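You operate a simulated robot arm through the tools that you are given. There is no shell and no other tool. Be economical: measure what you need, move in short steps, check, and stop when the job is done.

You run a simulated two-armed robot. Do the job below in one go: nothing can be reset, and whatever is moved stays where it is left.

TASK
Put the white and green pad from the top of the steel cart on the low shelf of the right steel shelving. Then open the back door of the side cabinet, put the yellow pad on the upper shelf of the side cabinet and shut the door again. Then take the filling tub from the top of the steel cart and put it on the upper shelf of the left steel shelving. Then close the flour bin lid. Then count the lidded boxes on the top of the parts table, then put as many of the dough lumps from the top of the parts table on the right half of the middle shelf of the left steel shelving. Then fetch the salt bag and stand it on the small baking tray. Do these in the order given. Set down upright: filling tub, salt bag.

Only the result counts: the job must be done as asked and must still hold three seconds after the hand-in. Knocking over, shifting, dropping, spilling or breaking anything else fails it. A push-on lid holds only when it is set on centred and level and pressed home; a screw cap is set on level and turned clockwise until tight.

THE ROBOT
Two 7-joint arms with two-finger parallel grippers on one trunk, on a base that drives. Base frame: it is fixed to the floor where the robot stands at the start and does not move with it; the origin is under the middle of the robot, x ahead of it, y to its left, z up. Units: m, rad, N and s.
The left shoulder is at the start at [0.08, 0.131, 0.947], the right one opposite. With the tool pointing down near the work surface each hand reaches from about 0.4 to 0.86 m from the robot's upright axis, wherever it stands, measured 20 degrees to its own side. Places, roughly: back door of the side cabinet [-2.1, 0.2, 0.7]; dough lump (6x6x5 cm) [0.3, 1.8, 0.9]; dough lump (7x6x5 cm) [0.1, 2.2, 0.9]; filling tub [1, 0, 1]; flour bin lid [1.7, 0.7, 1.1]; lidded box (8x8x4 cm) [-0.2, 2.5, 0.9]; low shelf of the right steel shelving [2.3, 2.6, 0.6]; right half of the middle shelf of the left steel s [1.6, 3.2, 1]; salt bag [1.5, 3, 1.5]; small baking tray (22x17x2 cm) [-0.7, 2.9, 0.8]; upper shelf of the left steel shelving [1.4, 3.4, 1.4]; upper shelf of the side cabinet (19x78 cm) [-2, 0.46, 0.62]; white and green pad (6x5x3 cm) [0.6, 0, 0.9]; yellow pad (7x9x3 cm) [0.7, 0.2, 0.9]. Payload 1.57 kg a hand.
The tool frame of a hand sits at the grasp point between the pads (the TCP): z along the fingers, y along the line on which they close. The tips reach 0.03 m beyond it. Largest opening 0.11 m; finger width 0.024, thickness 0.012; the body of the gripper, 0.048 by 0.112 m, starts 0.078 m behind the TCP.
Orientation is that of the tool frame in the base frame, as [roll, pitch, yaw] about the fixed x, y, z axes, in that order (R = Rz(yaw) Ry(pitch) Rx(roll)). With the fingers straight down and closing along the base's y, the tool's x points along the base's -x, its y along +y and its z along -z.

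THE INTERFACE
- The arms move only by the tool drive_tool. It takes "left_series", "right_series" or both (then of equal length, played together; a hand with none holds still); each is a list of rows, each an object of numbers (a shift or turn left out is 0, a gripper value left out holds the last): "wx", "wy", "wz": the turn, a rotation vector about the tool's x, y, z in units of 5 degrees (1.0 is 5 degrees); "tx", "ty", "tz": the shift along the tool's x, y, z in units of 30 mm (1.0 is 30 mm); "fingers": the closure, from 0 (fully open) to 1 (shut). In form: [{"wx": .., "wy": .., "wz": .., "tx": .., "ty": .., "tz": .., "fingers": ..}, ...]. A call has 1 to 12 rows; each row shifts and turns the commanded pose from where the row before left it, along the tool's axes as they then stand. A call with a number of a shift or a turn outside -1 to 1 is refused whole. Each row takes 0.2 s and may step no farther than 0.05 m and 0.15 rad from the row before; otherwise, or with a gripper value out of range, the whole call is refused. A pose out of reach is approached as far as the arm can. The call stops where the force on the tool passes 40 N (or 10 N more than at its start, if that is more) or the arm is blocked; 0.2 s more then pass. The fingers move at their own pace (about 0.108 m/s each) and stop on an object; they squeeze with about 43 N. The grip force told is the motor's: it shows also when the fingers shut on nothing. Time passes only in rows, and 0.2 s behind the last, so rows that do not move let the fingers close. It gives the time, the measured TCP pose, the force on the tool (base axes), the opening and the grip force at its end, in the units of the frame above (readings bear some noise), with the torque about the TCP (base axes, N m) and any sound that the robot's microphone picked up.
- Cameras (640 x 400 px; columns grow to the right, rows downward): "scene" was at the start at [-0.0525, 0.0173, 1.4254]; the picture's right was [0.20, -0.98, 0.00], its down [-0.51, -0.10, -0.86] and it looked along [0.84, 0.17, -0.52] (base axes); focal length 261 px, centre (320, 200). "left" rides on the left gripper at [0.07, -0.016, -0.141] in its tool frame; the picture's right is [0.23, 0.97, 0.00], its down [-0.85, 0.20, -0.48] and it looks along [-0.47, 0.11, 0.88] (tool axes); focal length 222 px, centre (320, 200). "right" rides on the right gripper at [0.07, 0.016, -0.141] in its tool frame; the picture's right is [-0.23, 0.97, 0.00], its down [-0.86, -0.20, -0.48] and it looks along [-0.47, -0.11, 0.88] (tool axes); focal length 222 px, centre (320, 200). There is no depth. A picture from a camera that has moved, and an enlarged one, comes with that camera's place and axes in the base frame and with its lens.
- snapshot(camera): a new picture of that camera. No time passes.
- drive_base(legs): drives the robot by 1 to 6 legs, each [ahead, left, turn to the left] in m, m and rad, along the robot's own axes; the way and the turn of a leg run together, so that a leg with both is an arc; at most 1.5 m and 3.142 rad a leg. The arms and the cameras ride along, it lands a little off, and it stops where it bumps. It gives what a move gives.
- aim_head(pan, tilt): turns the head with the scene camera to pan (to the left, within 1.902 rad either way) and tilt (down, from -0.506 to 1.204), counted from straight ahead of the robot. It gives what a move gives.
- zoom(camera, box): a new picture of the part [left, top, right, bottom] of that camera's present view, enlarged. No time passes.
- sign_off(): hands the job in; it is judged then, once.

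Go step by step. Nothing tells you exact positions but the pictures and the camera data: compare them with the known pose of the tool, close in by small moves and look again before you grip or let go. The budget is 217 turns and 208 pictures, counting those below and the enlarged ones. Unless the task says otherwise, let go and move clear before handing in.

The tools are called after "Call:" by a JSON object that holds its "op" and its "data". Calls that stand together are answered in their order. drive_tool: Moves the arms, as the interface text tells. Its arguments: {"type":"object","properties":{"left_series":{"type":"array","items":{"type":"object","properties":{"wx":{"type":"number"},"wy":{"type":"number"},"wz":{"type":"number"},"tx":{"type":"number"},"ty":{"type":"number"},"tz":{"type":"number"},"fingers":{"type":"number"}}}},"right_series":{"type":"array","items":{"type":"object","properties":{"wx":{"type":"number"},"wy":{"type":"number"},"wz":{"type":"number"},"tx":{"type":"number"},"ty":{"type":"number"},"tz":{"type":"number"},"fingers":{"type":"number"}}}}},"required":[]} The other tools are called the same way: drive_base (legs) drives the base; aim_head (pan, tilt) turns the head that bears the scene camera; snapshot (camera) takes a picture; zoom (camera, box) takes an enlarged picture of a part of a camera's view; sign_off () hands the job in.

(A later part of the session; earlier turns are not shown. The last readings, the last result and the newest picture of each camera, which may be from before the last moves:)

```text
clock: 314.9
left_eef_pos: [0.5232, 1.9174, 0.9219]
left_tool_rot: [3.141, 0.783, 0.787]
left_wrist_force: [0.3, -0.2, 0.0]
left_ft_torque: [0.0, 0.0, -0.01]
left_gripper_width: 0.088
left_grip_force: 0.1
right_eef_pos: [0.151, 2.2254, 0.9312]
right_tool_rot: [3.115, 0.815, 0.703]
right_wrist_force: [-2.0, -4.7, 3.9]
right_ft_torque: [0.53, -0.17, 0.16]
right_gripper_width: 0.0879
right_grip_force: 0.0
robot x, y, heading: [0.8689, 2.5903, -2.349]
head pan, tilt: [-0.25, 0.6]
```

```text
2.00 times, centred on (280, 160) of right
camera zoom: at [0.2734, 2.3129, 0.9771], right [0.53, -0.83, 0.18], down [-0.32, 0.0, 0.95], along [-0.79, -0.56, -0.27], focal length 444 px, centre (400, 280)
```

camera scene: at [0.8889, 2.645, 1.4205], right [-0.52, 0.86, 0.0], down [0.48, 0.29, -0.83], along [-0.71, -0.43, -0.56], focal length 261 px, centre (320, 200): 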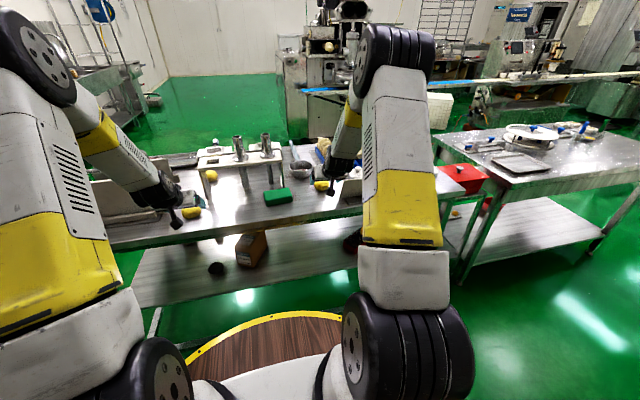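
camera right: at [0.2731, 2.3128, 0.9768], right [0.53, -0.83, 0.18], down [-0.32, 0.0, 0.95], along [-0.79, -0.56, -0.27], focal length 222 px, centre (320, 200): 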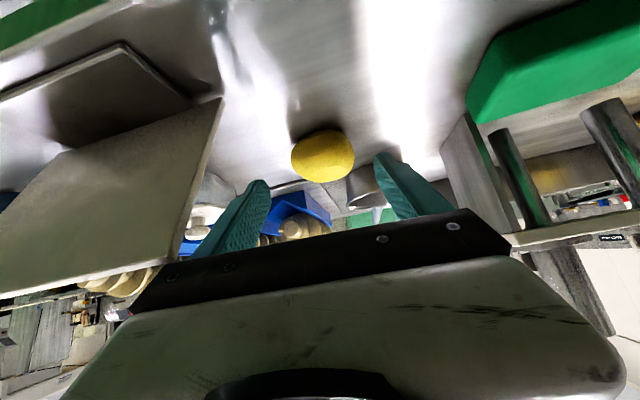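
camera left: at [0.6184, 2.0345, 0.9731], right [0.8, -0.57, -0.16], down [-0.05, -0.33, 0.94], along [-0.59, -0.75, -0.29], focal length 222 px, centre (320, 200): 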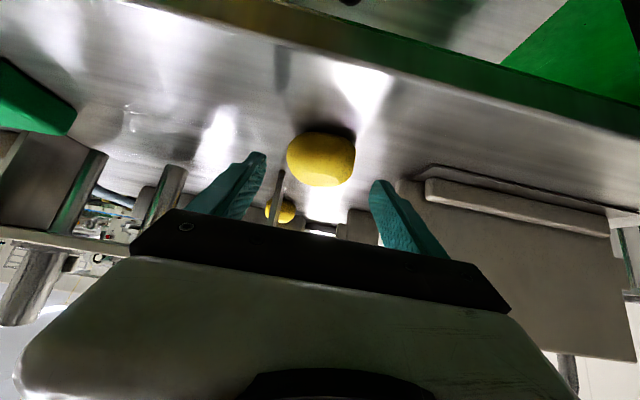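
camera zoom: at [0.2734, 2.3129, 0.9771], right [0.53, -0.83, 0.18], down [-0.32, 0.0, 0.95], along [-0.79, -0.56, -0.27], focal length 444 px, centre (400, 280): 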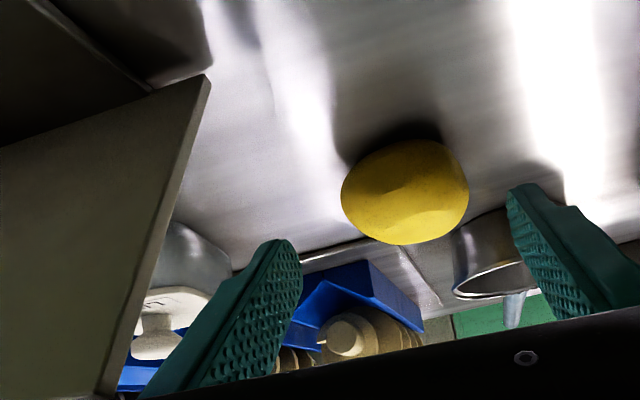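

The gripper body is touching the tilted card stand. I back the right hand off and swing its yaw 35° so the body stays clear of the stand, while the left hand finishes its grasp.

Call:
{"op": "drive_tool", "data": {"left_series": [{"tz": 0.65, "tx": 0.033}, {"tz": 0.6, "tx": 0.033}, {"fingers": 1}, {"fingers": 1}, {"fingers": 1}, {}, {}, {}, {}, {}], "right_series": [{"tz": -0.9}, {"tz": -0.9}, {"tz": -0.8}, {"wx": 0.726, "wz": 0.687}, {"wx": 0.726, "wz": 0.687}, {"wx": 0.726, "wz": 0.687}, {"wx": 0.726, "wz": 0.687}, {"wx": 0.726, "wz": 0.687}, {"wx": 0.726, "wz": 0.687}, {"wx": 0.726, "wz": 0.687}]}}

Call:
{"op": "snapshot", "data": {"camera": "right"}}

Call:
{"op": "snapshot", "data": {"camera": "left"}}

```text
clock: 317.0
left_eef_pos: [0.5063, 1.9003, 0.8936]
left_tool_rot: [-3.138, 0.783, 0.787]
left_wrist_force: [-0.5, 0.5, 1.1]
left_ft_torque: [0.03, -0.03, -0.02]
left_gripper_width: 0.0615
left_grip_force: 43.2
right_eef_pos: [0.1884, 2.2632, 0.989]
right_tool_rot: [3.116, 0.816, 0.164]
right_wrist_force: [-0.5, -0.9, 0.4]
right_ft_torque: [0.06, -0.1, -0.04]
right_gripper_width: 0.0858
right_grip_force: 0.1
robot x, y, heading: [0.8667, 2.593, -2.353]
head pan, tilt: [-0.25, 0.6]
stopped in row 10 (right hand): the force on the tool passed its limit at 41 N (the readings are from after the stop); the commanded pose is now the measured one
```

```text
62 pictures are left
camera right: at [0.3387, 2.2741, 1.0348], right [0.02, -0.98, 0.18], down [-0.27, 0.17, 0.95], along [-0.96, -0.07, -0.26], focal length 222 px, centre (320, 200)
```

right: 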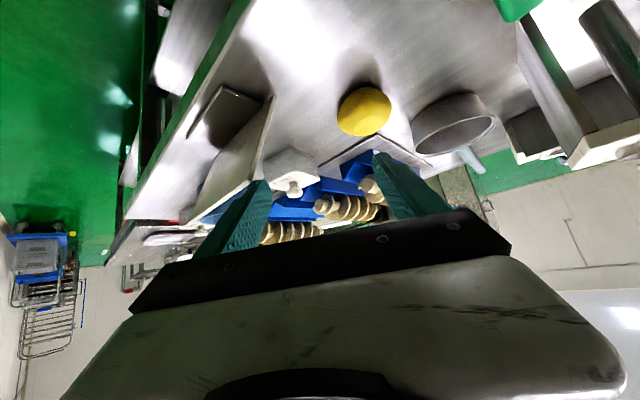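

```text
61 pictures are left
camera left: at [0.6005, 2.017, 0.9452], right [0.8, -0.57, -0.16], down [-0.05, -0.33, 0.94], along [-0.59, -0.75, -0.29], focal length 222 px, centre (320, 200)
```

left: 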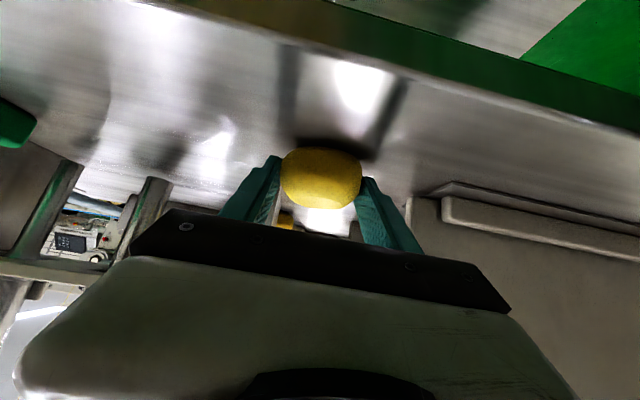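

The left hand has its lump. The right finger brushed the stand again, so I lift the right hand straight up and check the stand.

Call:
{"op": "drive_tool", "data": {"left_series": [{"tx": -0.7, "tz": -0.7}, {"tx": -0.7, "tz": -0.7}, {"tx": -0.7, "tz": -0.7}, {"tx": -0.7, "tz": -0.7}, {"tx": -0.7, "tz": -0.7}], "right_series": [{"tx": -0.6, "tz": -0.57, "ty": 0.3}, {"tx": -0.6, "tz": -0.57, "ty": 0.3}, {"tx": -0.6, "tz": -0.57, "ty": 0.3}, {"tx": -0.6, "tz": -0.57}, {"tx": -0.6, "tz": -0.57}]}}

Call:
{"op": "snapshot", "data": {"camera": "right"}}

```text
clock: 318.2
left_eef_pos: [0.5054, 1.8995, 1.0414]
left_tool_rot: [-3.14, 0.784, 0.787]
left_wrist_force: [-1.3, 0.1, -0.2]
left_ft_torque: [0.0, -0.03, 0.01]
left_gripper_width: 0.0613
left_grip_force: 42.6
right_eef_pos: [0.1944, 2.239, 1.1137]
right_tool_rot: [3.12, 0.817, 0.164]
right_wrist_force: [-0.4, -0.1, 0.0]
right_ft_torque: [0.01, -0.03, 0.02]
right_gripper_width: 0.0879
right_grip_force: 0.1
robot x, y, heading: [0.8673, 2.5901, -2.347]
head pan, tilt: [-0.25, 0.6]
```

```text
60 pictures are left
camera right: at [0.3448, 2.2508, 1.1589], right [0.02, -0.98, 0.18], down [-0.27, 0.17, 0.95], along [-0.96, -0.07, -0.26], focal length 222 px, centre (320, 200)
```

right: 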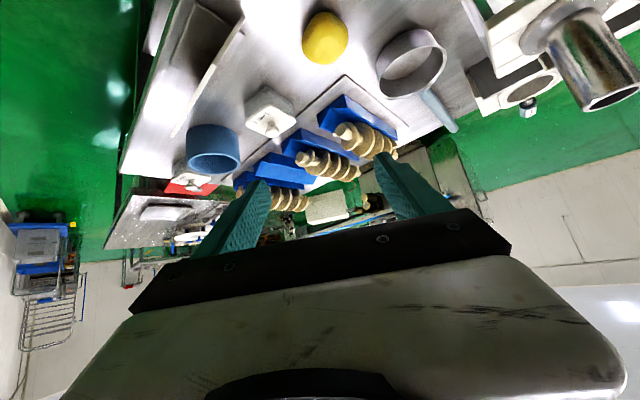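

Call:
{"op": "drive_tool", "data": {"right_series": [{"ty": 0.65}, {"ty": 0.62}, {"tz": 0.907, "tx": 0.455}, {"tz": 0.907, "tx": 0.455}, {"tz": 0.907, "tx": 0.455}, {"tz": 0.907, "tx": 0.455}, {"tz": 0.907, "tx": 0.455}]}}

Call:
{"op": "snapshot", "data": {"camera": "right"}}

```text
clock: 319.8
left_eef_pos: [0.5051, 1.9002, 1.0422]
left_tool_rot: [-3.14, 0.783, 0.787]
left_wrist_force: [-0.6, 0.2, -0.6]
left_ft_torque: [0.0, 0.03, 0.01]
left_gripper_width: 0.0614
left_grip_force: 43.1
right_eef_pos: [0.1481, 2.1882, 0.9683]
right_tool_rot: [3.119, 0.817, 0.163]
right_wrist_force: [0.0, 0.2, 0.2]
right_ft_torque: [-0.01, 0.01, -0.03]
right_gripper_width: 0.088
right_grip_force: 0.0
robot x, y, heading: [0.8692, 2.5936, -2.353]
head pan, tilt: [-0.25, 0.6]
```

```text
59 pictures are left
camera right: at [0.2993, 2.1993, 1.0146], right [0.02, -0.98, 0.18], down [-0.27, 0.17, 0.95], along [-0.96, -0.07, -0.26], focal length 222 px, centre (320, 200)
```

right: 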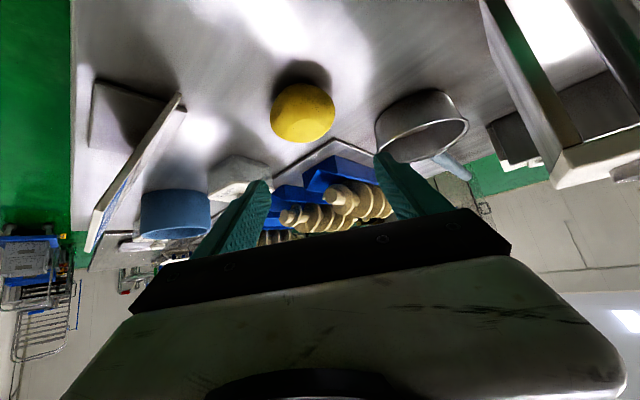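

Call:
{"op": "drive_tool", "data": {"right_series": [{"ty": -0.15, "fingers": 0.27}, {"tz": 0.873, "tx": 0.445}, {"tz": 0.873, "tx": 0.445}, {"tz": 0.8, "tx": 0.4}]}}

Call:
{"op": "snapshot", "data": {"camera": "right"}}

```text
clock: 320.8
left_eef_pos: [0.507, 1.9008, 1.0416]
left_tool_rot: [3.141, 0.783, 0.786]
left_wrist_force: [0.1, 0.3, -0.3]
left_ft_torque: [0.01, 0.01, 0.02]
left_gripper_width: 0.0613
left_grip_force: 43.6
right_eef_pos: [0.1191, 2.1869, 0.8913]
right_tool_rot: [3.114, 0.818, 0.164]
right_wrist_force: [6.4, 1.4, 7.9]
right_ft_torque: [0.4, 0.04, -0.31]
right_gripper_width: 0.0812
right_grip_force: 0.2
robot x, y, heading: [0.8699, 2.5922, -2.354]
head pan, tilt: [-0.25, 0.6]
```

```text
58 pictures are left
camera right: at [0.27, 2.1989, 0.936], right [0.02, -0.98, 0.18], down [-0.27, 0.17, 0.95], along [-0.96, -0.07, -0.26], focal length 222 px, centre (320, 200)
```

right: 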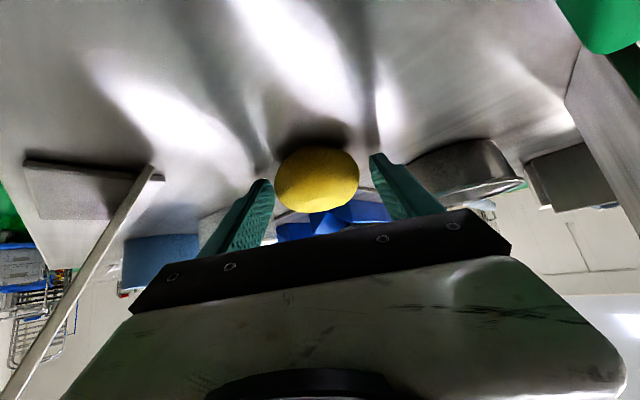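

Call:
{"op": "drive_tool", "data": {"right_series": [{"tz": -0.1}, {"fingers": 1}, {"fingers": 1}, {"fingers": 1}]}}

Call:
{"op": "snapshot", "data": {"camera": "right"}}

```text
clock: 321.8
left_eef_pos: [0.5056, 1.9001, 1.0422]
left_tool_rot: [-3.142, 0.784, 0.787]
left_wrist_force: [0.3, 0.0, -0.7]
left_ft_torque: [-0.01, -0.03, 0.0]
left_gripper_width: 0.0613
left_grip_force: 42.9
right_eef_pos: [0.1232, 2.1883, 0.8908]
right_tool_rot: [3.116, 0.817, 0.164]
right_wrist_force: [0.0, 0.2, -0.9]
right_ft_torque: [0.03, -0.01, 0.06]
right_gripper_width: 0.0602
right_grip_force: 42.7
robot x, y, heading: [0.8658, 2.5913, -2.349]
head pan, tilt: [-0.25, 0.6]
```

```text
57 pictures are left
camera right: at [0.2727, 2.199, 0.9372], right [0.02, -0.98, 0.18], down [-0.27, 0.17, 0.95], along [-0.96, -0.07, -0.26], focal length 222 px, centre (320, 200)
```

right: 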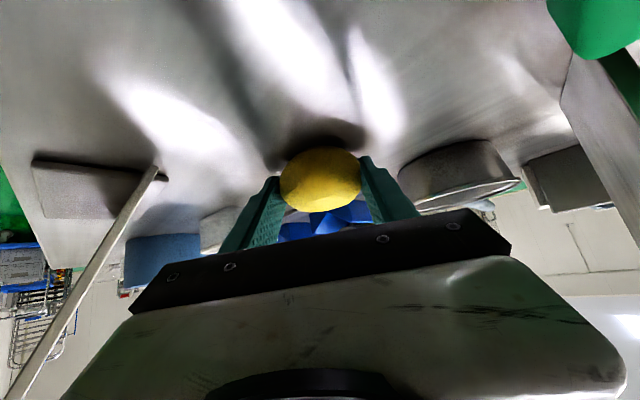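

Both lumps are held. I lift the right one straight up and check the card stand.

Call:
{"op": "drive_tool", "data": {"right_series": [{"tx": -0.9, "tz": -0.85}, {"tx": -0.9, "tz": -0.85}, {"tx": -0.9, "tz": -0.85}, {"tx": -0.9, "tz": -0.85}, {"tx": -0.9, "tz": -0.85}, {"tx": -0.9, "tz": -0.85}], "left_series": [{"tx": -0.85, "tz": -0.85}, {"tx": -0.85, "tz": -0.85}, {"tx": -0.85, "tz": -0.85}, {"tx": -0.85, "tz": -0.85}, {}, {}]}}

Call:
{"op": "drive_tool", "data": {"right_series": [{"wx": -0.726, "wz": -0.687}, {"wx": -0.726, "wz": -0.687}, {"wx": -0.726, "wz": -0.687}, {"wx": -0.726, "wz": -0.687}, {"wx": -0.726, "wz": -0.687}, {"wx": -0.726, "wz": -0.687}, {"wx": -0.726, "wz": -0.687}]}}

Call:
{"op": "aim_head", "data": {"pan": 0.0, "tilt": 0.6}}

Call:
{"op": "snapshot", "data": {"camera": "scene"}}

Call:
{"op": "snapshot", "data": {"camera": "right"}}

```text
clock: 323.2
left_eef_pos: [0.5032, 1.8986, 1.1886]
left_tool_rot: [3.141, 0.785, 0.786]
left_wrist_force: [0.0, -0.1, -1.0]
left_ft_torque: [0.01, -0.04, -0.01]
left_gripper_width: 0.0612
left_grip_force: 43.0
right_eef_pos: [0.1227, 2.1935, 1.1139]
right_tool_rot: [3.118, 0.815, 0.165]
right_wrist_force: [1.0, 0.8, -1.4]
right_ft_torque: [0.01, 0.02, -0.03]
right_gripper_width: 0.0599
right_grip_force: 42.5
robot x, y, heading: [0.8645, 2.5923, -2.352]
head pan, tilt: [-0.25, 0.6]
```

```text
clock: 324.8
left_eef_pos: [0.5032, 1.8979, 1.1879]
left_tool_rot: [3.14, 0.784, 0.789]
left_wrist_force: [-1.4, -0.7, -1.7]
left_ft_torque: [0.0, 0.0, -0.02]
left_gripper_width: 0.0616
left_grip_force: 43.1
right_eef_pos: [0.1227, 2.1911, 1.1138]
right_tool_rot: [3.127, 0.825, 0.783]
right_wrist_force: [0.3, -0.3, -0.9]
right_ft_torque: [0.0, 0.02, 0.01]
right_gripper_width: 0.0602
right_grip_force: 43.2
robot x, y, heading: [0.8677, 2.5914, -2.356]
head pan, tilt: [-0.25, 0.6]
```

```text
clock: 325.6
left_eef_pos: [0.504, 1.8984, 1.187]
left_tool_rot: [3.141, 0.783, 0.786]
left_wrist_force: [-0.3, -0.7, -1.4]
left_ft_torque: [-0.02, -0.01, 0.0]
left_gripper_width: 0.0612
left_grip_force: 42.4
right_eef_pos: [0.1221, 2.1922, 1.1142]
right_tool_rot: [3.126, 0.825, 0.78]
right_wrist_force: [0.6, -0.6, -1.2]
right_ft_torque: [-0.01, 0.03, 0.01]
right_gripper_width: 0.0598
right_grip_force: 42.9
robot x, y, heading: [0.8681, 2.59, -2.352]
head pan, tilt: [0.0, 0.6]
```

```text
56 pictures are left
camera scene: at [0.9019, 2.6278, 1.4204], right [-0.71, 0.7, 0.0], down [0.4, 0.4, -0.82], along [-0.58, -0.59, -0.57], focal length 261 px, centre (320, 200)
```

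scene: 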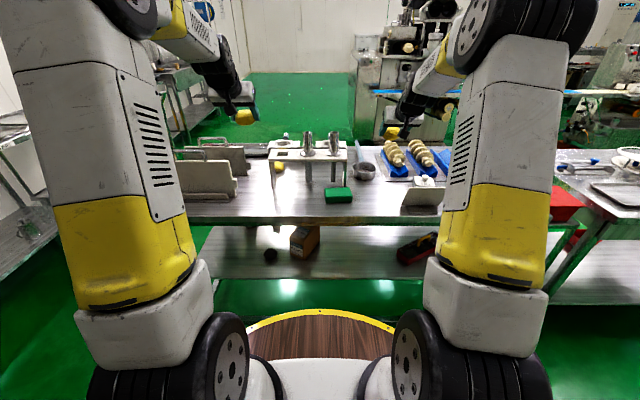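

```text
55 pictures are left
camera right: at [0.2386, 2.2874, 1.1594], right [0.58, -0.79, 0.18], down [-0.31, -0.02, 0.95], along [-0.75, -0.61, -0.25], focal length 222 px, centre (320, 200)
```

right: 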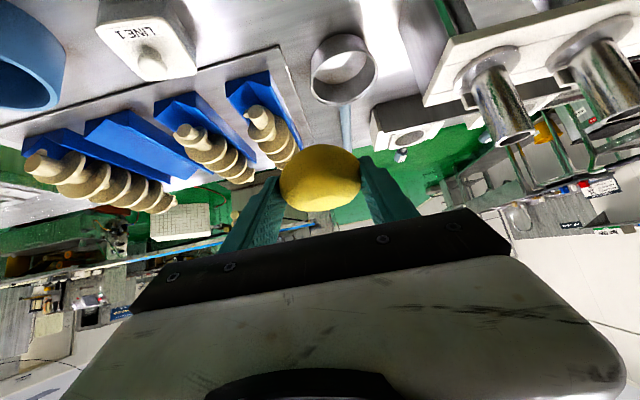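

Call:
{"op": "zoom", "data": {"camera": "scene", "box": [340, 130, 480, 230]}}

```text
4.00 times, centred on (410, 180) of scene
camera zoom: at [0.9019, 2.6278, 1.4204], right [-0.71, 0.7, 0.0], down [0.4, 0.4, -0.82], along [-0.58, -0.59, -0.57], focal length 1045 px, centre (-40, 280)
```

zoom: 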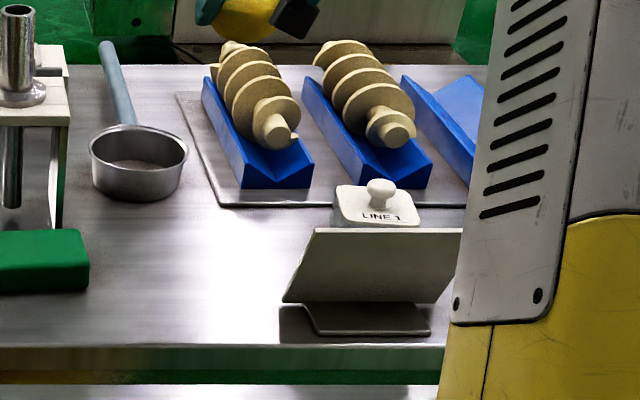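

The stand hasn't moved (positions agree within a centimetre). I retract both arms and turn around to the shelving.

Call:
{"op": "drive_tool", "data": {"left_series": [{"tx": 0.7, "tz": -0.7}, {"tx": 0.7, "tz": -0.7}, {"tx": 0.7, "tz": -0.7}, {"tx": 0.7, "tz": -0.7}, {"tx": 0.7, "tz": -0.7}, {"tx": 0.7, "tz": -0.7}, {"tx": 0.7, "tz": -0.7}, {}, {}, {}], "right_series": [{"tx": 0.5, "tz": -0.85}, {"tx": 0.5, "tz": -0.85}, {"tx": 0.5, "tz": -0.85}, {"tx": 0.5, "tz": -0.85}, {"tx": 0.68, "tz": -0.73}, {"tx": 0.68, "tz": -0.73}, {"tx": 0.68, "tz": -0.73}, {"tx": 0.68, "tz": -0.73}, {"tx": 0.68, "tz": -0.73}, {"tx": 0.68, "tz": -0.73}]}}

Call:
{"op": "drive_base", "data": {"legs": [[0, 0, 1.571], [0, 0, 1.571]]}}

Call:
{"op": "aim_head", "data": {"pan": 0.0, "tilt": 0.35}}

Call:
{"op": "snapshot", "data": {"camera": "scene"}}

```text
clock: 327.8
left_eef_pos: [0.6535, 2.0469, 1.1885]
left_tool_rot: [-3.142, 0.781, 0.788]
left_wrist_force: [-0.9, -0.5, -0.3]
left_ft_torque: [0.04, -0.02, 0.01]
left_gripper_width: 0.0612
left_grip_force: 43.0
right_eef_pos: [0.3301, 2.4021, 1.1389]
right_tool_rot: [3.127, 0.824, 0.783]
right_wrist_force: [0.2, 0.4, -1.4]
right_ft_torque: [0.02, 0.02, 0.0]
right_gripper_width: 0.0598
right_grip_force: 43.2
robot x, y, heading: [0.8638, 2.5921, -2.349]
head pan, tilt: [0.0, 0.6]
```

```text
clock: 335.8
left_eef_pos: [1.0858, 3.1371, 1.1881]
left_tool_rot: [-3.141, 0.783, -2.365]
left_wrist_force: [0.5, -0.4, -1.6]
left_ft_torque: [0.0, 0.03, 0.03]
left_gripper_width: 0.061
left_grip_force: 43.1
right_eef_pos: [1.4071, 2.7765, 1.1376]
right_tool_rot: [3.125, 0.826, -2.372]
right_wrist_force: [-0.9, 0.7, -1.4]
right_ft_torque: [-0.01, -0.03, 0.01]
right_gripper_width: 0.0603
right_grip_force: 42.7
robot x, y, heading: [0.8663, 2.5927, 0.779]
head pan, tilt: [0.0, 0.6]
```

```text
clock: 336.6
left_eef_pos: [1.0874, 3.1358, 1.1883]
left_tool_rot: [-3.141, 0.783, -2.364]
left_wrist_force: [0.3, 0.1, -0.6]
left_ft_torque: [0.0, 0.02, 0.0]
left_gripper_width: 0.0612
left_grip_force: 42.6
right_eef_pos: [1.4051, 2.7783, 1.1396]
right_tool_rot: [3.127, 0.824, -2.373]
right_wrist_force: [-1.1, -0.3, -1.3]
right_ft_torque: [-0.01, 0.0, 0.01]
right_gripper_width: 0.0599
right_grip_force: 43.2
robot x, y, heading: [0.8676, 2.5912, 0.782]
head pan, tilt: [0.0, 0.351]
```

```text
53 pictures are left
camera scene: at [0.8328, 2.5586, 1.4431], right [0.7, -0.71, 0.0], down [-0.24, -0.24, -0.94], along [0.67, 0.66, -0.34], focal length 261 px, centre (320, 200)
```

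scene: 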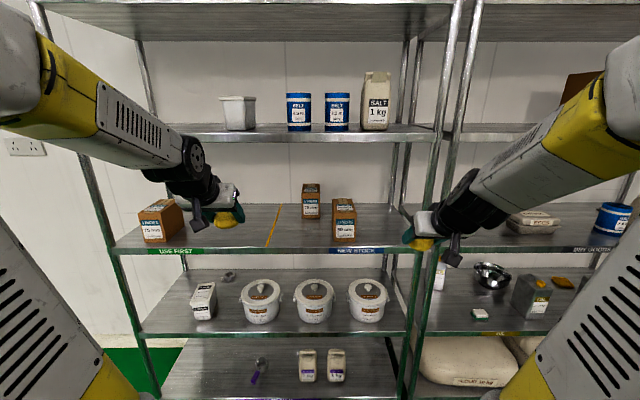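

Everything is in plain view: the tub stands well, and on the right half of the middle shelf there is room on each side of the front liner box. I shift, extend both hands to shelf height and check.

Call:
{"op": "drive_base", "data": {"legs": [[-0.1, -0.07, 0.003]]}}

Call:
{"op": "drive_tool", "data": {"left_series": [{"tz": 0.89, "tx": -0.24, "ty": -0.303}, {"tz": 0.89, "tx": -0.24, "ty": -0.303}, {"tz": 0.89, "tx": -0.24, "ty": -0.303}, {"tz": 0.89, "tx": -0.24, "ty": -0.303}, {"tz": 0.89, "tx": -0.24, "ty": -0.303}, {"tz": 0.89, "tx": -0.24, "ty": -0.303}, {"tz": 0.89, "tx": -0.24, "ty": -0.303}, {"tz": 0.89, "tx": -0.24, "ty": -0.303}, {"tz": 0.89, "tx": -0.24, "ty": -0.303}, {"tz": 0.89, "tx": -0.24, "ty": -0.303}], "right_series": [{"tz": 0.856, "tx": -0.385, "ty": 0.32}, {"tz": 0.856, "tx": -0.385, "ty": 0.32}, {"tz": 0.856, "tx": -0.385, "ty": 0.32}, {"tz": 0.856, "tx": -0.385, "ty": 0.32}, {"tz": 0.856, "tx": -0.385, "ty": 0.32}, {"tz": 0.856, "tx": -0.385, "ty": 0.32}, {"tz": 0.856, "tx": -0.385, "ty": 0.32}, {"tz": 0.856, "tx": -0.385, "ty": 0.32}, {"tz": 0.856, "tx": -0.385, "ty": 0.32}, {"tz": 0.856, "tx": -0.385, "ty": 0.32}]}}

Call:
{"op": "snapshot", "data": {"camera": "scene"}}

Call:
{"op": "snapshot", "data": {"camera": "right"}}

```text
clock: 337.8
left_eef_pos: [1.0651, 3.0155, 1.1878]
left_tool_rot: [-3.141, 0.784, -2.365]
left_wrist_force: [0.9, 0.0, -1.5]
left_ft_torque: [0.0, 0.03, 0.0]
left_gripper_width: 0.0611
left_grip_force: 43.0
right_eef_pos: [1.386, 2.6582, 1.1403]
right_tool_rot: [3.125, 0.825, -2.369]
right_wrist_force: [0.3, 0.3, -1.2]
right_ft_torque: [-0.02, -0.01, -0.01]
right_gripper_width: 0.0603
right_grip_force: 42.8
robot x, y, heading: [0.8457, 2.4729, 0.782]
head pan, tilt: [0.0, 0.351]
```

```text
clock: 340.0
left_eef_pos: [1.2998, 3.1195, 1.0484]
left_tool_rot: [3.14, 0.786, -2.362]
left_wrist_force: [-0.5, -0.7, -0.5]
left_ft_torque: [0.01, 0.01, 0.0]
left_gripper_width: 0.0613
left_grip_force: 42.9
right_eef_pos: [1.5026, 2.9058, 1.0535]
right_tool_rot: [3.126, 0.826, -2.367]
right_wrist_force: [-0.3, -0.3, -1.5]
right_ft_torque: [0.0, 0.02, 0.02]
right_gripper_width: 0.0601
right_grip_force: 42.7
right hand out of reach, approached as far as the arm can: row 3
robot x, y, heading: [0.8441, 2.4722, 0.779]
head pan, tilt: [0.0, 0.351]
```

```text
52 pictures are left
camera scene: at [0.813, 2.4381, 1.4432], right [0.7, -0.71, 0.0], down [-0.24, -0.24, -0.94], along [0.67, 0.66, -0.34], focal length 261 px, centre (320, 200)
```

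scene: 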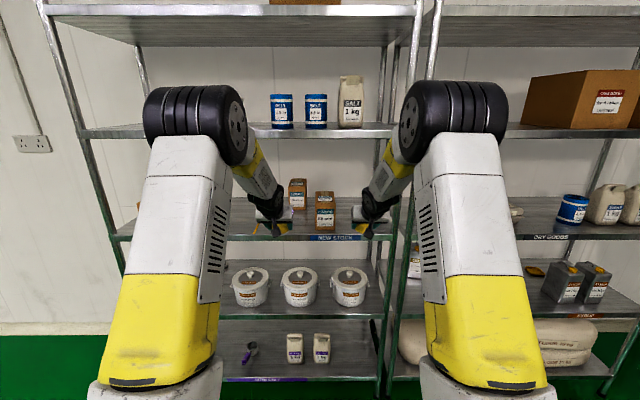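

```text
51 pictures are left
camera right: at [1.3839, 2.81, 1.0992], right [-0.58, 0.8, 0.18], down [0.31, 0.01, 0.95], along [0.76, 0.6, -0.25], focal length 222 px, centre (320, 200)
```

right: 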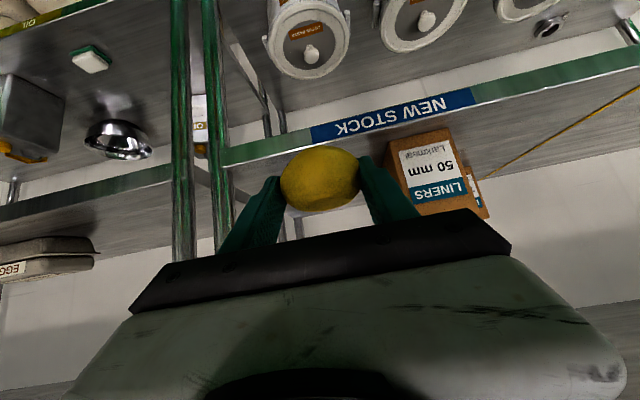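

Call:
{"op": "drive_base", "data": {"legs": [[0.19, 0, 0]]}}

Call:
{"op": "snapshot", "data": {"camera": "right"}}

Call:
{"op": "snapshot", "data": {"camera": "left"}}

```text
clock: 341.6
left_eef_pos: [1.4338, 3.2527, 1.048]
left_tool_rot: [3.141, 0.782, -2.363]
left_wrist_force: [0.4, 0.4, 0.5]
left_ft_torque: [0.0, 0.0, 0.0]
left_gripper_width: 0.0611
left_grip_force: 42.9
right_eef_pos: [1.6381, 3.0409, 1.0543]
right_tool_rot: [3.126, 0.824, -2.37]
right_wrist_force: [-1.0, -0.8, -1.2]
right_ft_torque: [-0.01, -0.01, 0.01]
right_gripper_width: 0.0598
right_grip_force: 42.8
robot x, y, heading: [0.9868, 2.6086, 0.78]
head pan, tilt: [0.0, 0.351]
```

```text
50 pictures are left
camera right: at [1.5196, 2.944, 1.0991], right [-0.58, 0.8, 0.18], down [0.31, 0.01, 0.95], along [0.76, 0.6, -0.25], focal length 222 px, centre (320, 200)
```

right: 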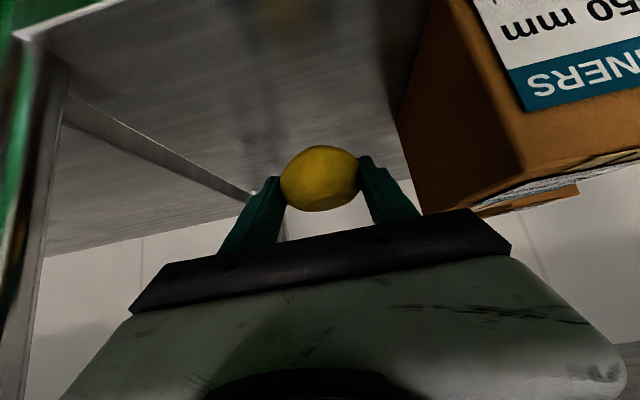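

```text
49 pictures are left
camera left: at [1.3396, 3.1369, 1.0992], right [-0.8, 0.58, -0.16], down [0.05, 0.33, 0.94], along [0.6, 0.74, -0.29], focal length 222 px, centre (320, 200)
```

left: 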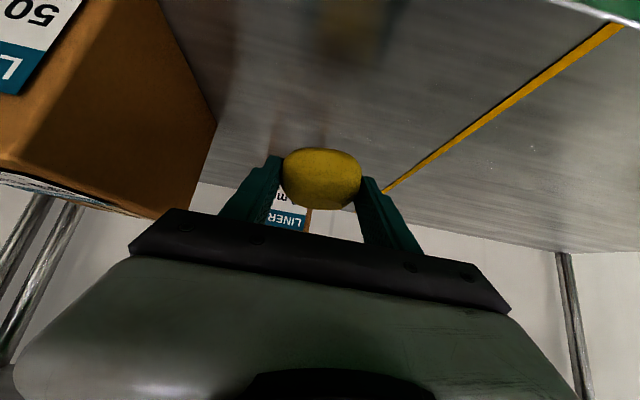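

Both lumps are over free spots right of the tape. I lower them together in small steps.

Call:
{"op": "drive_tool", "data": {"left_series": [{"tx": 0.2, "tz": 0.2}, {"tx": 0.2, "tz": 0.2}, {"tx": 0.1, "tz": 0.1}, {}], "right_series": [{"tx": 0.2, "tz": 0.2}, {"tx": 0.2, "tz": 0.2}, {"tx": 0.2, "tz": 0.2}, {}]}}

Call:
{"op": "drive_tool", "data": {"left_series": [{"tx": 0.07, "tz": 0.07}, {"tx": 0.07, "tz": 0.07}, {"tx": 0.07, "tz": 0.07}, {}]}}

Call:
{"op": "drive_tool", "data": {"right_series": [{"tx": 0.07, "tz": 0.07}, {"tx": 0.07, "tz": 0.07}, {"tx": 0.07, "tz": 0.07}, {}]}}

```text
clock: 342.6
left_eef_pos: [1.4341, 3.2545, 1.0269]
left_tool_rot: [3.141, 0.783, -2.364]
left_wrist_force: [0.4, 0.1, -1.4]
left_ft_torque: [-0.01, 0.02, 0.01]
left_gripper_width: 0.0613
left_grip_force: 42.5
right_eef_pos: [1.6395, 3.0419, 1.0289]
right_tool_rot: [3.126, 0.824, -2.37]
right_wrist_force: [0.2, 0.6, -0.8]
right_ft_torque: [-0.01, -0.01, -0.02]
right_gripper_width: 0.0601
right_grip_force: 42.9
robot x, y, heading: [0.9798, 2.6071, 0.78]
head pan, tilt: [0.0, 0.351]
```

```text
clock: 343.6
left_eef_pos: [1.4329, 3.2528, 1.0179]
left_tool_rot: [3.141, 0.784, -2.363]
left_wrist_force: [0.0, 0.0, -0.2]
left_ft_torque: [-0.02, 0.0, 0.0]
left_gripper_width: 0.0612
left_grip_force: 42.8
right_eef_pos: [1.6383, 3.0408, 1.0288]
right_tool_rot: [3.126, 0.827, -2.37]
right_wrist_force: [0.5, 0.2, -1.7]
right_ft_torque: [-0.05, -0.02, -0.01]
right_gripper_width: 0.0597
right_grip_force: 42.3
robot x, y, heading: [0.982, 2.6074, 0.782]
head pan, tilt: [0.0, 0.351]
```

```text
clock: 344.6
left_eef_pos: [1.4342, 3.2541, 1.0176]
left_tool_rot: [-3.142, 0.783, -2.364]
left_wrist_force: [-0.6, -0.4, -1.6]
left_ft_torque: [-0.01, 0.0, 0.02]
left_gripper_width: 0.0613
left_grip_force: 43.0
right_eef_pos: [1.6405, 3.0412, 1.0207]
right_tool_rot: [3.125, 0.823, -2.37]
right_wrist_force: [0.1, 0.3, -0.9]
right_ft_torque: [-0.03, 0.01, 0.01]
right_gripper_width: 0.0603
right_grip_force: 42.9
robot x, y, heading: [0.9805, 2.6091, 0.786]
head pan, tilt: [0.0, 0.351]
```

Call:
{"op": "drive_tool", "data": {"left_series": [{"tx": 0.07, "tz": 0.07}, {"tx": 0.07, "tz": 0.07}, {"tx": 0.07, "tz": 0.07}, {}]}}

Call:
{"op": "drive_tool", "data": {"right_series": [{"tx": 0.07, "tz": 0.07}, {"tx": 0.07, "tz": 0.07}, {"tx": 0.07, "tz": 0.07}, {}]}}

```text
clock: 345.6
left_eef_pos: [1.4342, 3.2536, 1.0091]
left_tool_rot: [-3.141, 0.785, -2.363]
left_wrist_force: [0.4, -0.4, -1.3]
left_ft_torque: [0.01, 0.0, 0.03]
left_gripper_width: 0.0612
left_grip_force: 43.7
right_eef_pos: [1.6385, 3.0406, 1.0191]
right_tool_rot: [3.126, 0.826, -2.37]
right_wrist_force: [0.4, -0.2, -2.1]
right_ft_torque: [0.03, 0.0, -0.01]
right_gripper_width: 0.0601
right_grip_force: 43.1
robot x, y, heading: [0.98, 2.6059, 0.787]
head pan, tilt: [0.0, 0.351]
```

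```text
clock: 346.6
left_eef_pos: [1.4343, 3.2531, 1.0088]
left_tool_rot: [-3.142, 0.783, -2.363]
left_wrist_force: [-0.5, 0.6, -0.4]
left_ft_torque: [-0.05, -0.02, -0.03]
left_gripper_width: 0.0608
left_grip_force: 43.5
right_eef_pos: [1.6382, 3.0407, 1.0108]
right_tool_rot: [3.125, 0.823, -2.37]
right_wrist_force: [0.0, -0.5, -0.5]
right_ft_torque: [0.0, -0.02, 0.02]
right_gripper_width: 0.0601
right_grip_force: 43.0
robot x, y, heading: [0.981, 2.6053, 0.784]
head pan, tilt: [0.0, 0.351]
```

Call:
{"op": "drive_tool", "data": {"left_series": [{"tx": 0.08, "tz": 0.08}, {"tx": 0.08, "tz": 0.08}, {"tx": 0.08, "tz": 0.08}, {}]}}

Call:
{"op": "drive_tool", "data": {"right_series": [{"tx": 0.08, "tz": 0.08}, {"tx": 0.08, "tz": 0.08}, {"tx": 0.08, "tz": 0.08}, {}]}}

Call:
{"op": "zoom", "data": {"camera": "right", "box": [200, 60, 440, 230]}}

```text
clock: 347.6
left_eef_pos: [1.4339, 3.2527, 0.9987]
left_tool_rot: [3.141, 0.783, -2.365]
left_wrist_force: [0.0, -0.3, -0.7]
left_ft_torque: [0.01, 0.01, 0.03]
left_gripper_width: 0.0608
left_grip_force: 43.3
right_eef_pos: [1.6387, 3.0415, 1.0107]
right_tool_rot: [3.125, 0.825, -2.369]
right_wrist_force: [0.3, 0.3, 0.0]
right_ft_torque: [-0.01, -0.02, 0.0]
right_gripper_width: 0.0601
right_grip_force: 42.8
robot x, y, heading: [0.9863, 2.6072, 0.779]
head pan, tilt: [0.0, 0.351]
```

```text
clock: 348.6
left_eef_pos: [1.4331, 3.2525, 0.9991]
left_tool_rot: [3.141, 0.783, -2.362]
left_wrist_force: [0.3, -1.3, -1.0]
left_ft_torque: [-0.02, 0.03, -0.05]
left_gripper_width: 0.0611
left_grip_force: 43.1
right_eef_pos: [1.6385, 3.0422, 1.0003]
right_tool_rot: [3.126, 0.823, -2.368]
right_wrist_force: [-0.8, -0.9, -1.2]
right_ft_torque: [-0.01, -0.01, 0.0]
right_gripper_width: 0.0598
right_grip_force: 42.3
robot x, y, heading: [0.9809, 2.6079, 0.781]
head pan, tilt: [0.0, 0.351]
```

```text
2.35 times, centred on (320, 145) of right
camera zoom: at [1.5208, 2.9455, 1.0449], right [-0.58, 0.8, 0.18], down [0.31, 0.01, 0.95], along [0.76, 0.6, -0.26], focal length 523 px, centre (320, 329)
```

zoom: 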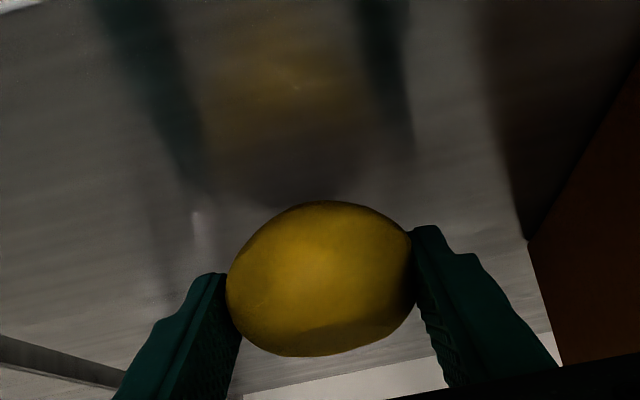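

Call:
{"op": "drive_tool", "data": {"left_series": [{"tx": 0.08, "tz": 0.08}, {"tx": 0.08, "tz": 0.08}, {"tx": 0.06, "tz": 0.06}, {}]}}

Call:
{"op": "drive_tool", "data": {"right_series": [{"tx": 0.08, "tz": 0.08}, {"tx": 0.08, "tz": 0.08}, {"tx": 0.06, "tz": 0.06}, {}]}}

```text
clock: 349.6
left_eef_pos: [1.4347, 3.2539, 0.9944]
left_tool_rot: [3.141, 0.792, -2.364]
left_wrist_force: [-7.3, -5.7, 29.0]
left_ft_torque: [0.39, 0.49, 0.16]
left_gripper_width: 0.061
left_grip_force: 43.5
right_eef_pos: [1.6391, 3.0403, 1.0013]
right_tool_rot: [3.124, 0.824, -2.371]
right_wrist_force: [0.3, 0.2, -0.5]
right_ft_torque: [0.01, -0.04, -0.01]
right_gripper_width: 0.06
right_grip_force: 42.9
robot x, y, heading: [0.9826, 2.6041, 0.781]
head pan, tilt: [0.0, 0.351]
```

```text
clock: 350.6
left_eef_pos: [1.4345, 3.2537, 0.9934]
left_tool_rot: [-3.141, 0.792, -2.363]
left_wrist_force: [-2.4, 1.0, 32.7]
left_ft_torque: [0.79, 0.26, 0.08]
left_gripper_width: 0.0614
left_grip_force: 42.8
right_eef_pos: [1.6389, 3.0413, 0.9915]
right_tool_rot: [3.127, 0.827, -2.371]
right_wrist_force: [0.0, -1.0, -0.3]
right_ft_torque: [0.03, 0.0, -0.01]
right_gripper_width: 0.0602
right_grip_force: 42.2
robot x, y, heading: [0.9799, 2.6066, 0.78]
head pan, tilt: [0.0, 0.351]
```

Call:
{"op": "drive_tool", "data": {"right_series": [{"tx": 0.06, "tz": 0.06}, {"tx": 0.06, "tz": 0.06}, {}], "left_series": [{"tx": -0.06, "tz": -0.06}, {}, {}]}}

```text
clock: 351.4
left_eef_pos: [1.4339, 3.2525, 0.994]
left_tool_rot: [-3.141, 0.785, -2.365]
left_wrist_force: [7.0, 3.9, 15.1]
left_ft_torque: [0.6, -0.15, -0.14]
left_gripper_width: 0.0613
left_grip_force: 43.1
right_eef_pos: [1.6391, 3.0432, 0.9922]
right_tool_rot: [3.122, 0.834, -2.372]
right_wrist_force: [-5.3, -4.9, 32.6]
right_ft_torque: [-0.01, 0.59, 0.08]
right_gripper_width: 0.06
right_grip_force: 43.3
robot x, y, heading: [0.9816, 2.6059, 0.782]
head pan, tilt: [0.0, 0.351]
```

Both are in contact. Release and back away.

Call:
{"op": "drive_tool", "data": {"left_series": [{"tx": -0.03, "tz": -0.03}, {"fingers": 0.2}, {"fingers": 0.2}, {"fingers": 0.2}, {"tz": -0.5}, {"tz": -0.7}, {"tz": -0.7}, {"tx": 0.4, "tz": -0.7}, {"tx": 0.5, "tz": -0.7}, {"tx": 0.5, "tz": -0.7}, {"tx": 0.5, "tz": -0.7}], "right_series": [{"tx": -0.06, "tz": -0.06}, {"fingers": 0.2}, {"fingers": 0.2}, {"fingers": 0.2}, {"tz": -0.5}, {"tz": -0.7}, {"tz": -0.7}, {"tx": 0.4, "tz": -0.7}, {"tx": 0.5, "tz": -0.7}, {"tx": 0.5, "tz": -0.7}, {"tx": 0.5, "tz": -0.7}]}}

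Call:
{"op": "snapshot", "data": {"camera": "right"}}

Call:
{"op": "snapshot", "data": {"camera": "left"}}

```text
clock: 353.8
left_eef_pos: [1.3354, 3.1542, 1.0536]
left_tool_rot: [-3.141, 0.783, -2.362]
left_wrist_force: [0.5, 0.9, -0.6]
left_ft_torque: [-0.01, 0.04, -0.03]
left_gripper_width: 0.088
left_grip_force: 0.0
right_eef_pos: [1.5423, 2.9421, 1.0437]
right_tool_rot: [3.125, 0.825, -2.37]
right_wrist_force: [0.9, 0.3, -1.0]
right_ft_torque: [-0.02, 0.03, 0.02]
right_gripper_width: 0.0879
right_grip_force: 0.0
robot x, y, heading: [0.9829, 2.6064, 0.786]
head pan, tilt: [0.0, 0.351]
```

```text
47 pictures are left
camera right: at [1.4222, 2.846, 1.0879], right [-0.58, 0.8, 0.18], down [0.31, 0.01, 0.95], along [0.76, 0.6, -0.26], focal length 222 px, centre (320, 200)
```

right: 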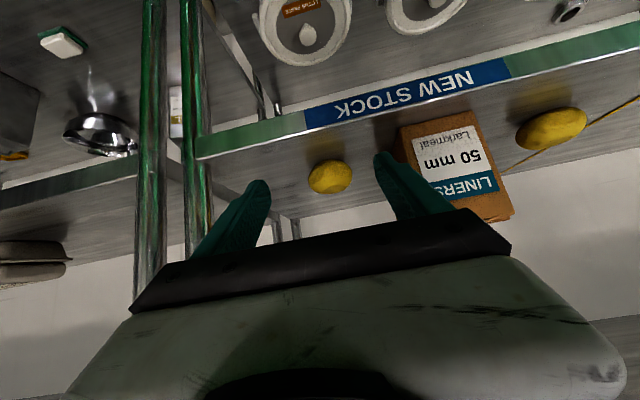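

```text
46 pictures are left
camera left: at [1.2408, 3.038, 1.1044], right [-0.8, 0.58, -0.16], down [0.05, 0.33, 0.94], along [0.6, 0.74, -0.29], focal length 222 px, centre (320, 200)
```

left: 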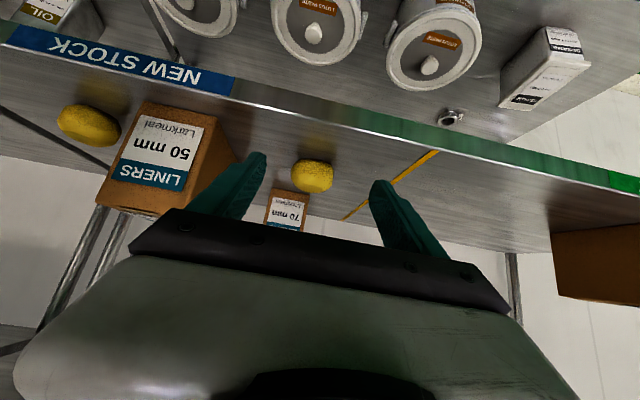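

Both lumps rest right of the tape. Last item: the salt bag on the upper shelf. I zoom in on it.

Call:
{"op": "drive_base", "data": {"legs": [[-0.15, -0.15, 0]]}}

Call:
{"op": "aim_head", "data": {"pan": 0.0, "tilt": 0.1}}

Call:
{"op": "snapshot", "data": {"camera": "scene"}}

Call:
{"op": "zoom", "data": {"camera": "scene", "box": [240, 120, 400, 240]}}

```text
clock: 355.4
left_eef_pos: [1.3309, 2.9421, 1.0531]
left_tool_rot: [-3.141, 0.785, -2.357]
left_wrist_force: [0.2, 0.4, 0.1]
left_ft_torque: [-0.02, -0.03, 0.01]
left_gripper_width: 0.0882
left_grip_force: 0.0
right_eef_pos: [1.5383, 2.7317, 1.0426]
right_tool_rot: [3.127, 0.824, -2.361]
right_wrist_force: [1.1, 0.1, 0.4]
right_ft_torque: [0.02, -0.02, 0.01]
right_gripper_width: 0.0883
right_grip_force: 0.0
robot x, y, heading: [0.9835, 2.3924, 0.788]
head pan, tilt: [0.0, 0.351]
```

```text
clock: 356.2
left_eef_pos: [1.3309, 2.9427, 1.054]
left_tool_rot: [3.142, 0.785, -2.356]
left_wrist_force: [0.6, 0.3, 0.7]
left_ft_torque: [-0.01, -0.04, -0.03]
left_gripper_width: 0.0879
left_grip_force: 0.0
right_eef_pos: [1.5392, 2.7329, 1.0429]
right_tool_rot: [3.126, 0.824, -2.361]
right_wrist_force: [0.3, -0.2, 0.4]
right_ft_torque: [-0.02, -0.01, -0.01]
right_gripper_width: 0.0881
right_grip_force: 0.0
robot x, y, heading: [0.9851, 2.391, 0.787]
head pan, tilt: [0.0, 0.099]
```

```text
45 pictures are left
camera scene: at [0.9479, 2.357, 1.4665], right [0.71, -0.7, 0.0], down [-0.07, -0.07, -0.99], along [0.7, 0.71, -0.1], focal length 261 px, centre (320, 200)
```

scene: 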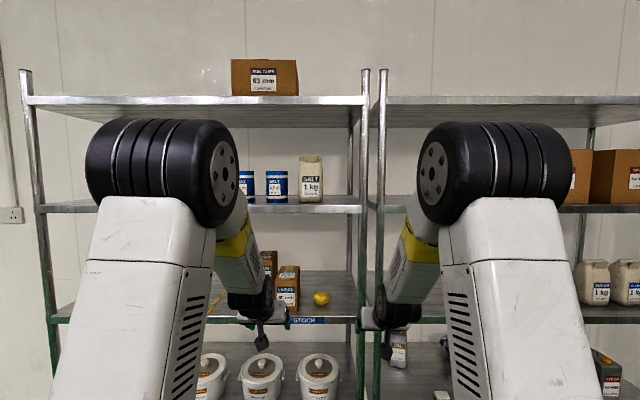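

```text
3.33 times, centred on (320, 180) of scene
camera zoom: at [0.9479, 2.357, 1.4665], right [0.71, -0.7, 0.0], down [-0.07, -0.07, -0.99], along [0.7, 0.71, -0.1], focal length 871 px, centre (320, 267)
```

zoom: 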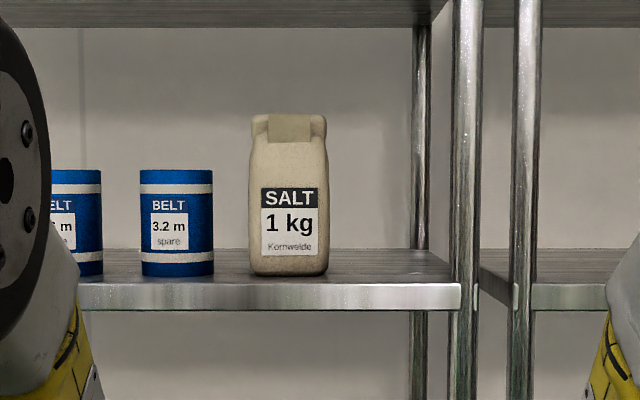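

The salt bag stands at v ≈ 1.03, z 1.36–1.54, about 88 mm wide, with the can beside it only 1.475 high. I'll grip it near its top, above the can. I tuck the left hand and raise the right one.

Call:
{"op": "drive_tool", "data": {"left_series": [{"tz": -0.94, "ty": 0.49}, {"tz": -0.94, "ty": 0.49}, {"tz": -0.94, "ty": 0.49}, {"tz": -0.94, "ty": 0.49}, {"tz": -0.94, "ty": 0.49}, {"tz": -0.94, "ty": 0.49}, {"tz": -0.94, "ty": 0.49}, {"tz": -0.94, "ty": 0.49}, {"tz": -0.94, "ty": 0.49}, {"tz": -0.94, "ty": 0.49}, {}, {}], "right_series": [{"wy": -1, "fingers": 0}, {"wy": -1}, {"wy": -1}, {"wy": -1}, {"wy": -1}, {"tx": -0.94, "tz": -0.535}, {"tx": -0.94, "tz": -0.535}, {"tx": -0.94, "tz": -0.535}, {"tx": -0.94, "tz": -0.535}, {"tx": -0.94, "tz": -0.535}, {"tx": -0.94, "tz": -0.535}, {"tx": -0.94, "tz": -0.535}]}}

Call:
{"op": "drive_tool", "data": {"right_series": [{"tx": -0.94, "tz": -0.535}, {"tx": -0.94, "tz": -0.535}, {"tx": -0.94, "tz": -0.535}, {"tx": -0.94, "tz": -0.535}, {"tx": -0.94, "tz": -0.535}, {"tx": -0.94, "tz": -0.535}, {"tx": -0.94, "tz": -0.535}, {"tx": -0.94, "tz": -0.535}]}}

Call:
{"op": "snapshot", "data": {"camera": "right"}}

Call:
{"op": "snapshot", "data": {"camera": "scene"}}

```text
clock: 358.8
left_eef_pos: [1.0875, 2.9055, 1.2524]
left_tool_rot: [-3.141, 0.785, -2.357]
left_wrist_force: [0.0, 0.7, 0.3]
left_ft_torque: [-0.03, -0.03, 0.01]
left_gripper_width: 0.088
left_grip_force: 0.0
right_eef_pos: [1.5078, 2.6955, 1.2677]
right_tool_rot: [3.104, 1.261, -2.383]
right_wrist_force: [0.2, -0.2, 0.3]
right_ft_torque: [-0.01, -0.01, 0.01]
right_gripper_width: 0.1101
right_grip_force: 0.1
robot x, y, heading: [0.9811, 2.392, 0.79]
head pan, tilt: [0.0, 0.099]
```

```text
clock: 360.6
left_eef_pos: [1.0879, 2.9063, 1.2524]
left_tool_rot: [-3.141, 0.783, -2.357]
left_wrist_force: [0.5, 0.7, -0.1]
left_ft_torque: [0.0, 0.0, 0.0]
left_gripper_width: 0.0879
left_grip_force: 0.0
right_eef_pos: [1.4693, 2.6559, 1.5186]
right_tool_rot: [3.107, 1.261, -2.385]
right_wrist_force: [-0.4, 0.5, -0.2]
right_ft_torque: [-0.03, 0.01, 0.01]
right_gripper_width: 0.1099
right_grip_force: 0.0
robot x, y, heading: [0.9827, 2.3906, 0.789]
head pan, tilt: [0.0, 0.099]
```

```text
43 pictures are left
camera right: at [1.3477, 2.5566, 1.4962], right [-0.64, 0.73, 0.23], down [0.01, -0.29, 0.96], along [0.77, 0.62, 0.18], focal length 222 px, centre (320, 200)
```

right: 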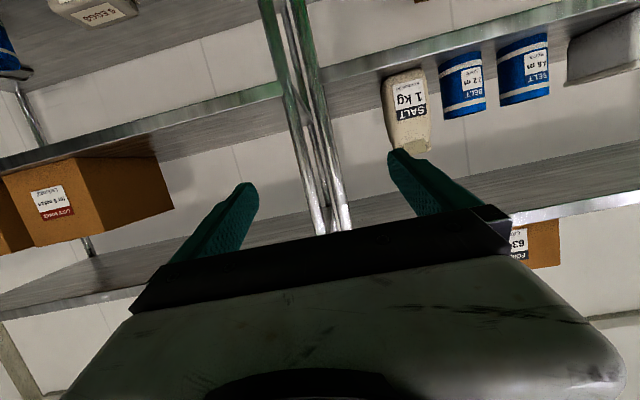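

```text
42 pictures are left
camera scene: at [0.9438, 2.3615, 1.4633], right [0.75, -0.66, 0.0], down [-0.09, -0.1, -0.99], along [0.65, 0.75, -0.14], focal length 261 px, centre (320, 200)
```

scene: 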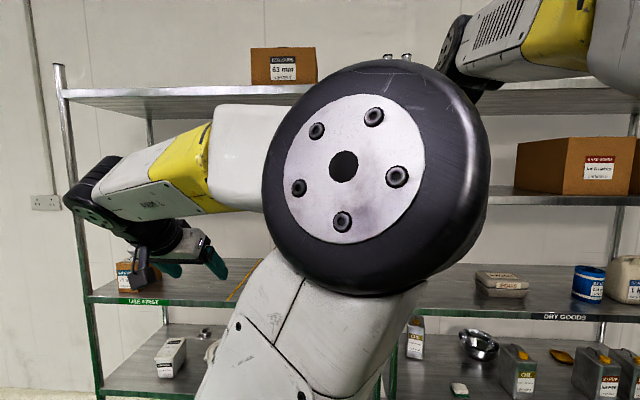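

Call:
{"op": "drive_tool", "data": {"left_series": [{"tx": -0.6, "tz": 0.6, "ty": 0.5}, {"tx": -0.6, "tz": 0.6, "ty": 0.5}, {"tx": -0.6, "tz": 0.6, "ty": 0.5}, {"tx": -0.6, "tz": 0.6, "ty": 0.5}]}}

Call:
{"op": "drive_base", "data": {"legs": [[0, 0.193, -0.004]]}}

Call:
{"op": "snapshot", "data": {"camera": "right"}}

Call:
{"op": "snapshot", "data": {"camera": "scene"}}

```text
clock: 361.6
left_eef_pos: [1.1156, 3.0185, 1.2541]
left_tool_rot: [-3.142, 0.786, -2.357]
left_wrist_force: [0.6, -0.4, -0.5]
left_ft_torque: [0.02, 0.03, 0.0]
left_gripper_width: 0.088
left_grip_force: 0.1
right_eef_pos: [1.4705, 2.6557, 1.5186]
right_tool_rot: [3.106, 1.262, -2.383]
right_wrist_force: [-0.4, -0.8, -0.6]
right_ft_torque: [-0.01, 0.0, 0.03]
right_gripper_width: 0.1101
right_grip_force: 0.0
robot x, y, heading: [0.983, 2.3906, 0.789]
head pan, tilt: [0.0, 0.099]
```

```text
clock: 363.2
left_eef_pos: [0.9805, 3.1558, 1.2536]
left_tool_rot: [-3.141, 0.783, -2.36]
left_wrist_force: [-0.2, 0.3, 0.3]
left_ft_torque: [0.0, 0.01, 0.03]
left_gripper_width: 0.0878
left_grip_force: 0.0
right_eef_pos: [1.3333, 2.7922, 1.5194]
right_tool_rot: [3.104, 1.26, -2.389]
right_wrist_force: [-0.5, -0.2, -0.6]
right_ft_torque: [0.01, 0.01, 0.0]
right_gripper_width: 0.1103
right_grip_force: 0.1
robot x, y, heading: [0.8442, 2.5286, 0.786]
head pan, tilt: [0.0, 0.099]
```

```text
41 pictures are left
camera right: at [1.2111, 2.6924, 1.4953], right [-0.64, 0.73, 0.23], down [0.01, -0.29, 0.96], along [0.77, 0.62, 0.18], focal length 222 px, centre (320, 200)
```

right: 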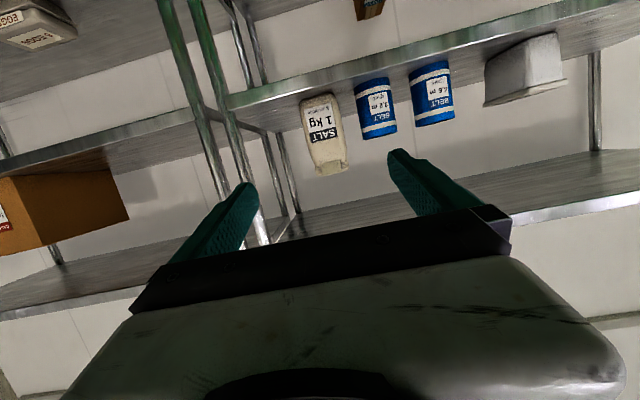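

```text
40 pictures are left
camera scene: at [0.8059, 2.4986, 1.4651], right [0.75, -0.66, 0.0], down [-0.08, -0.09, -0.99], along [0.66, 0.74, -0.12], focal length 261 px, centre (320, 200)
```

scene: 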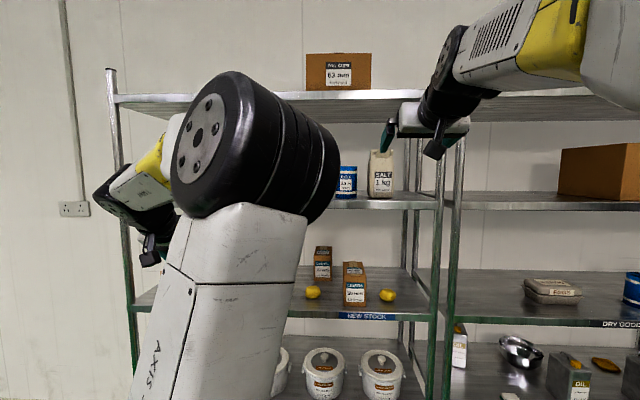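

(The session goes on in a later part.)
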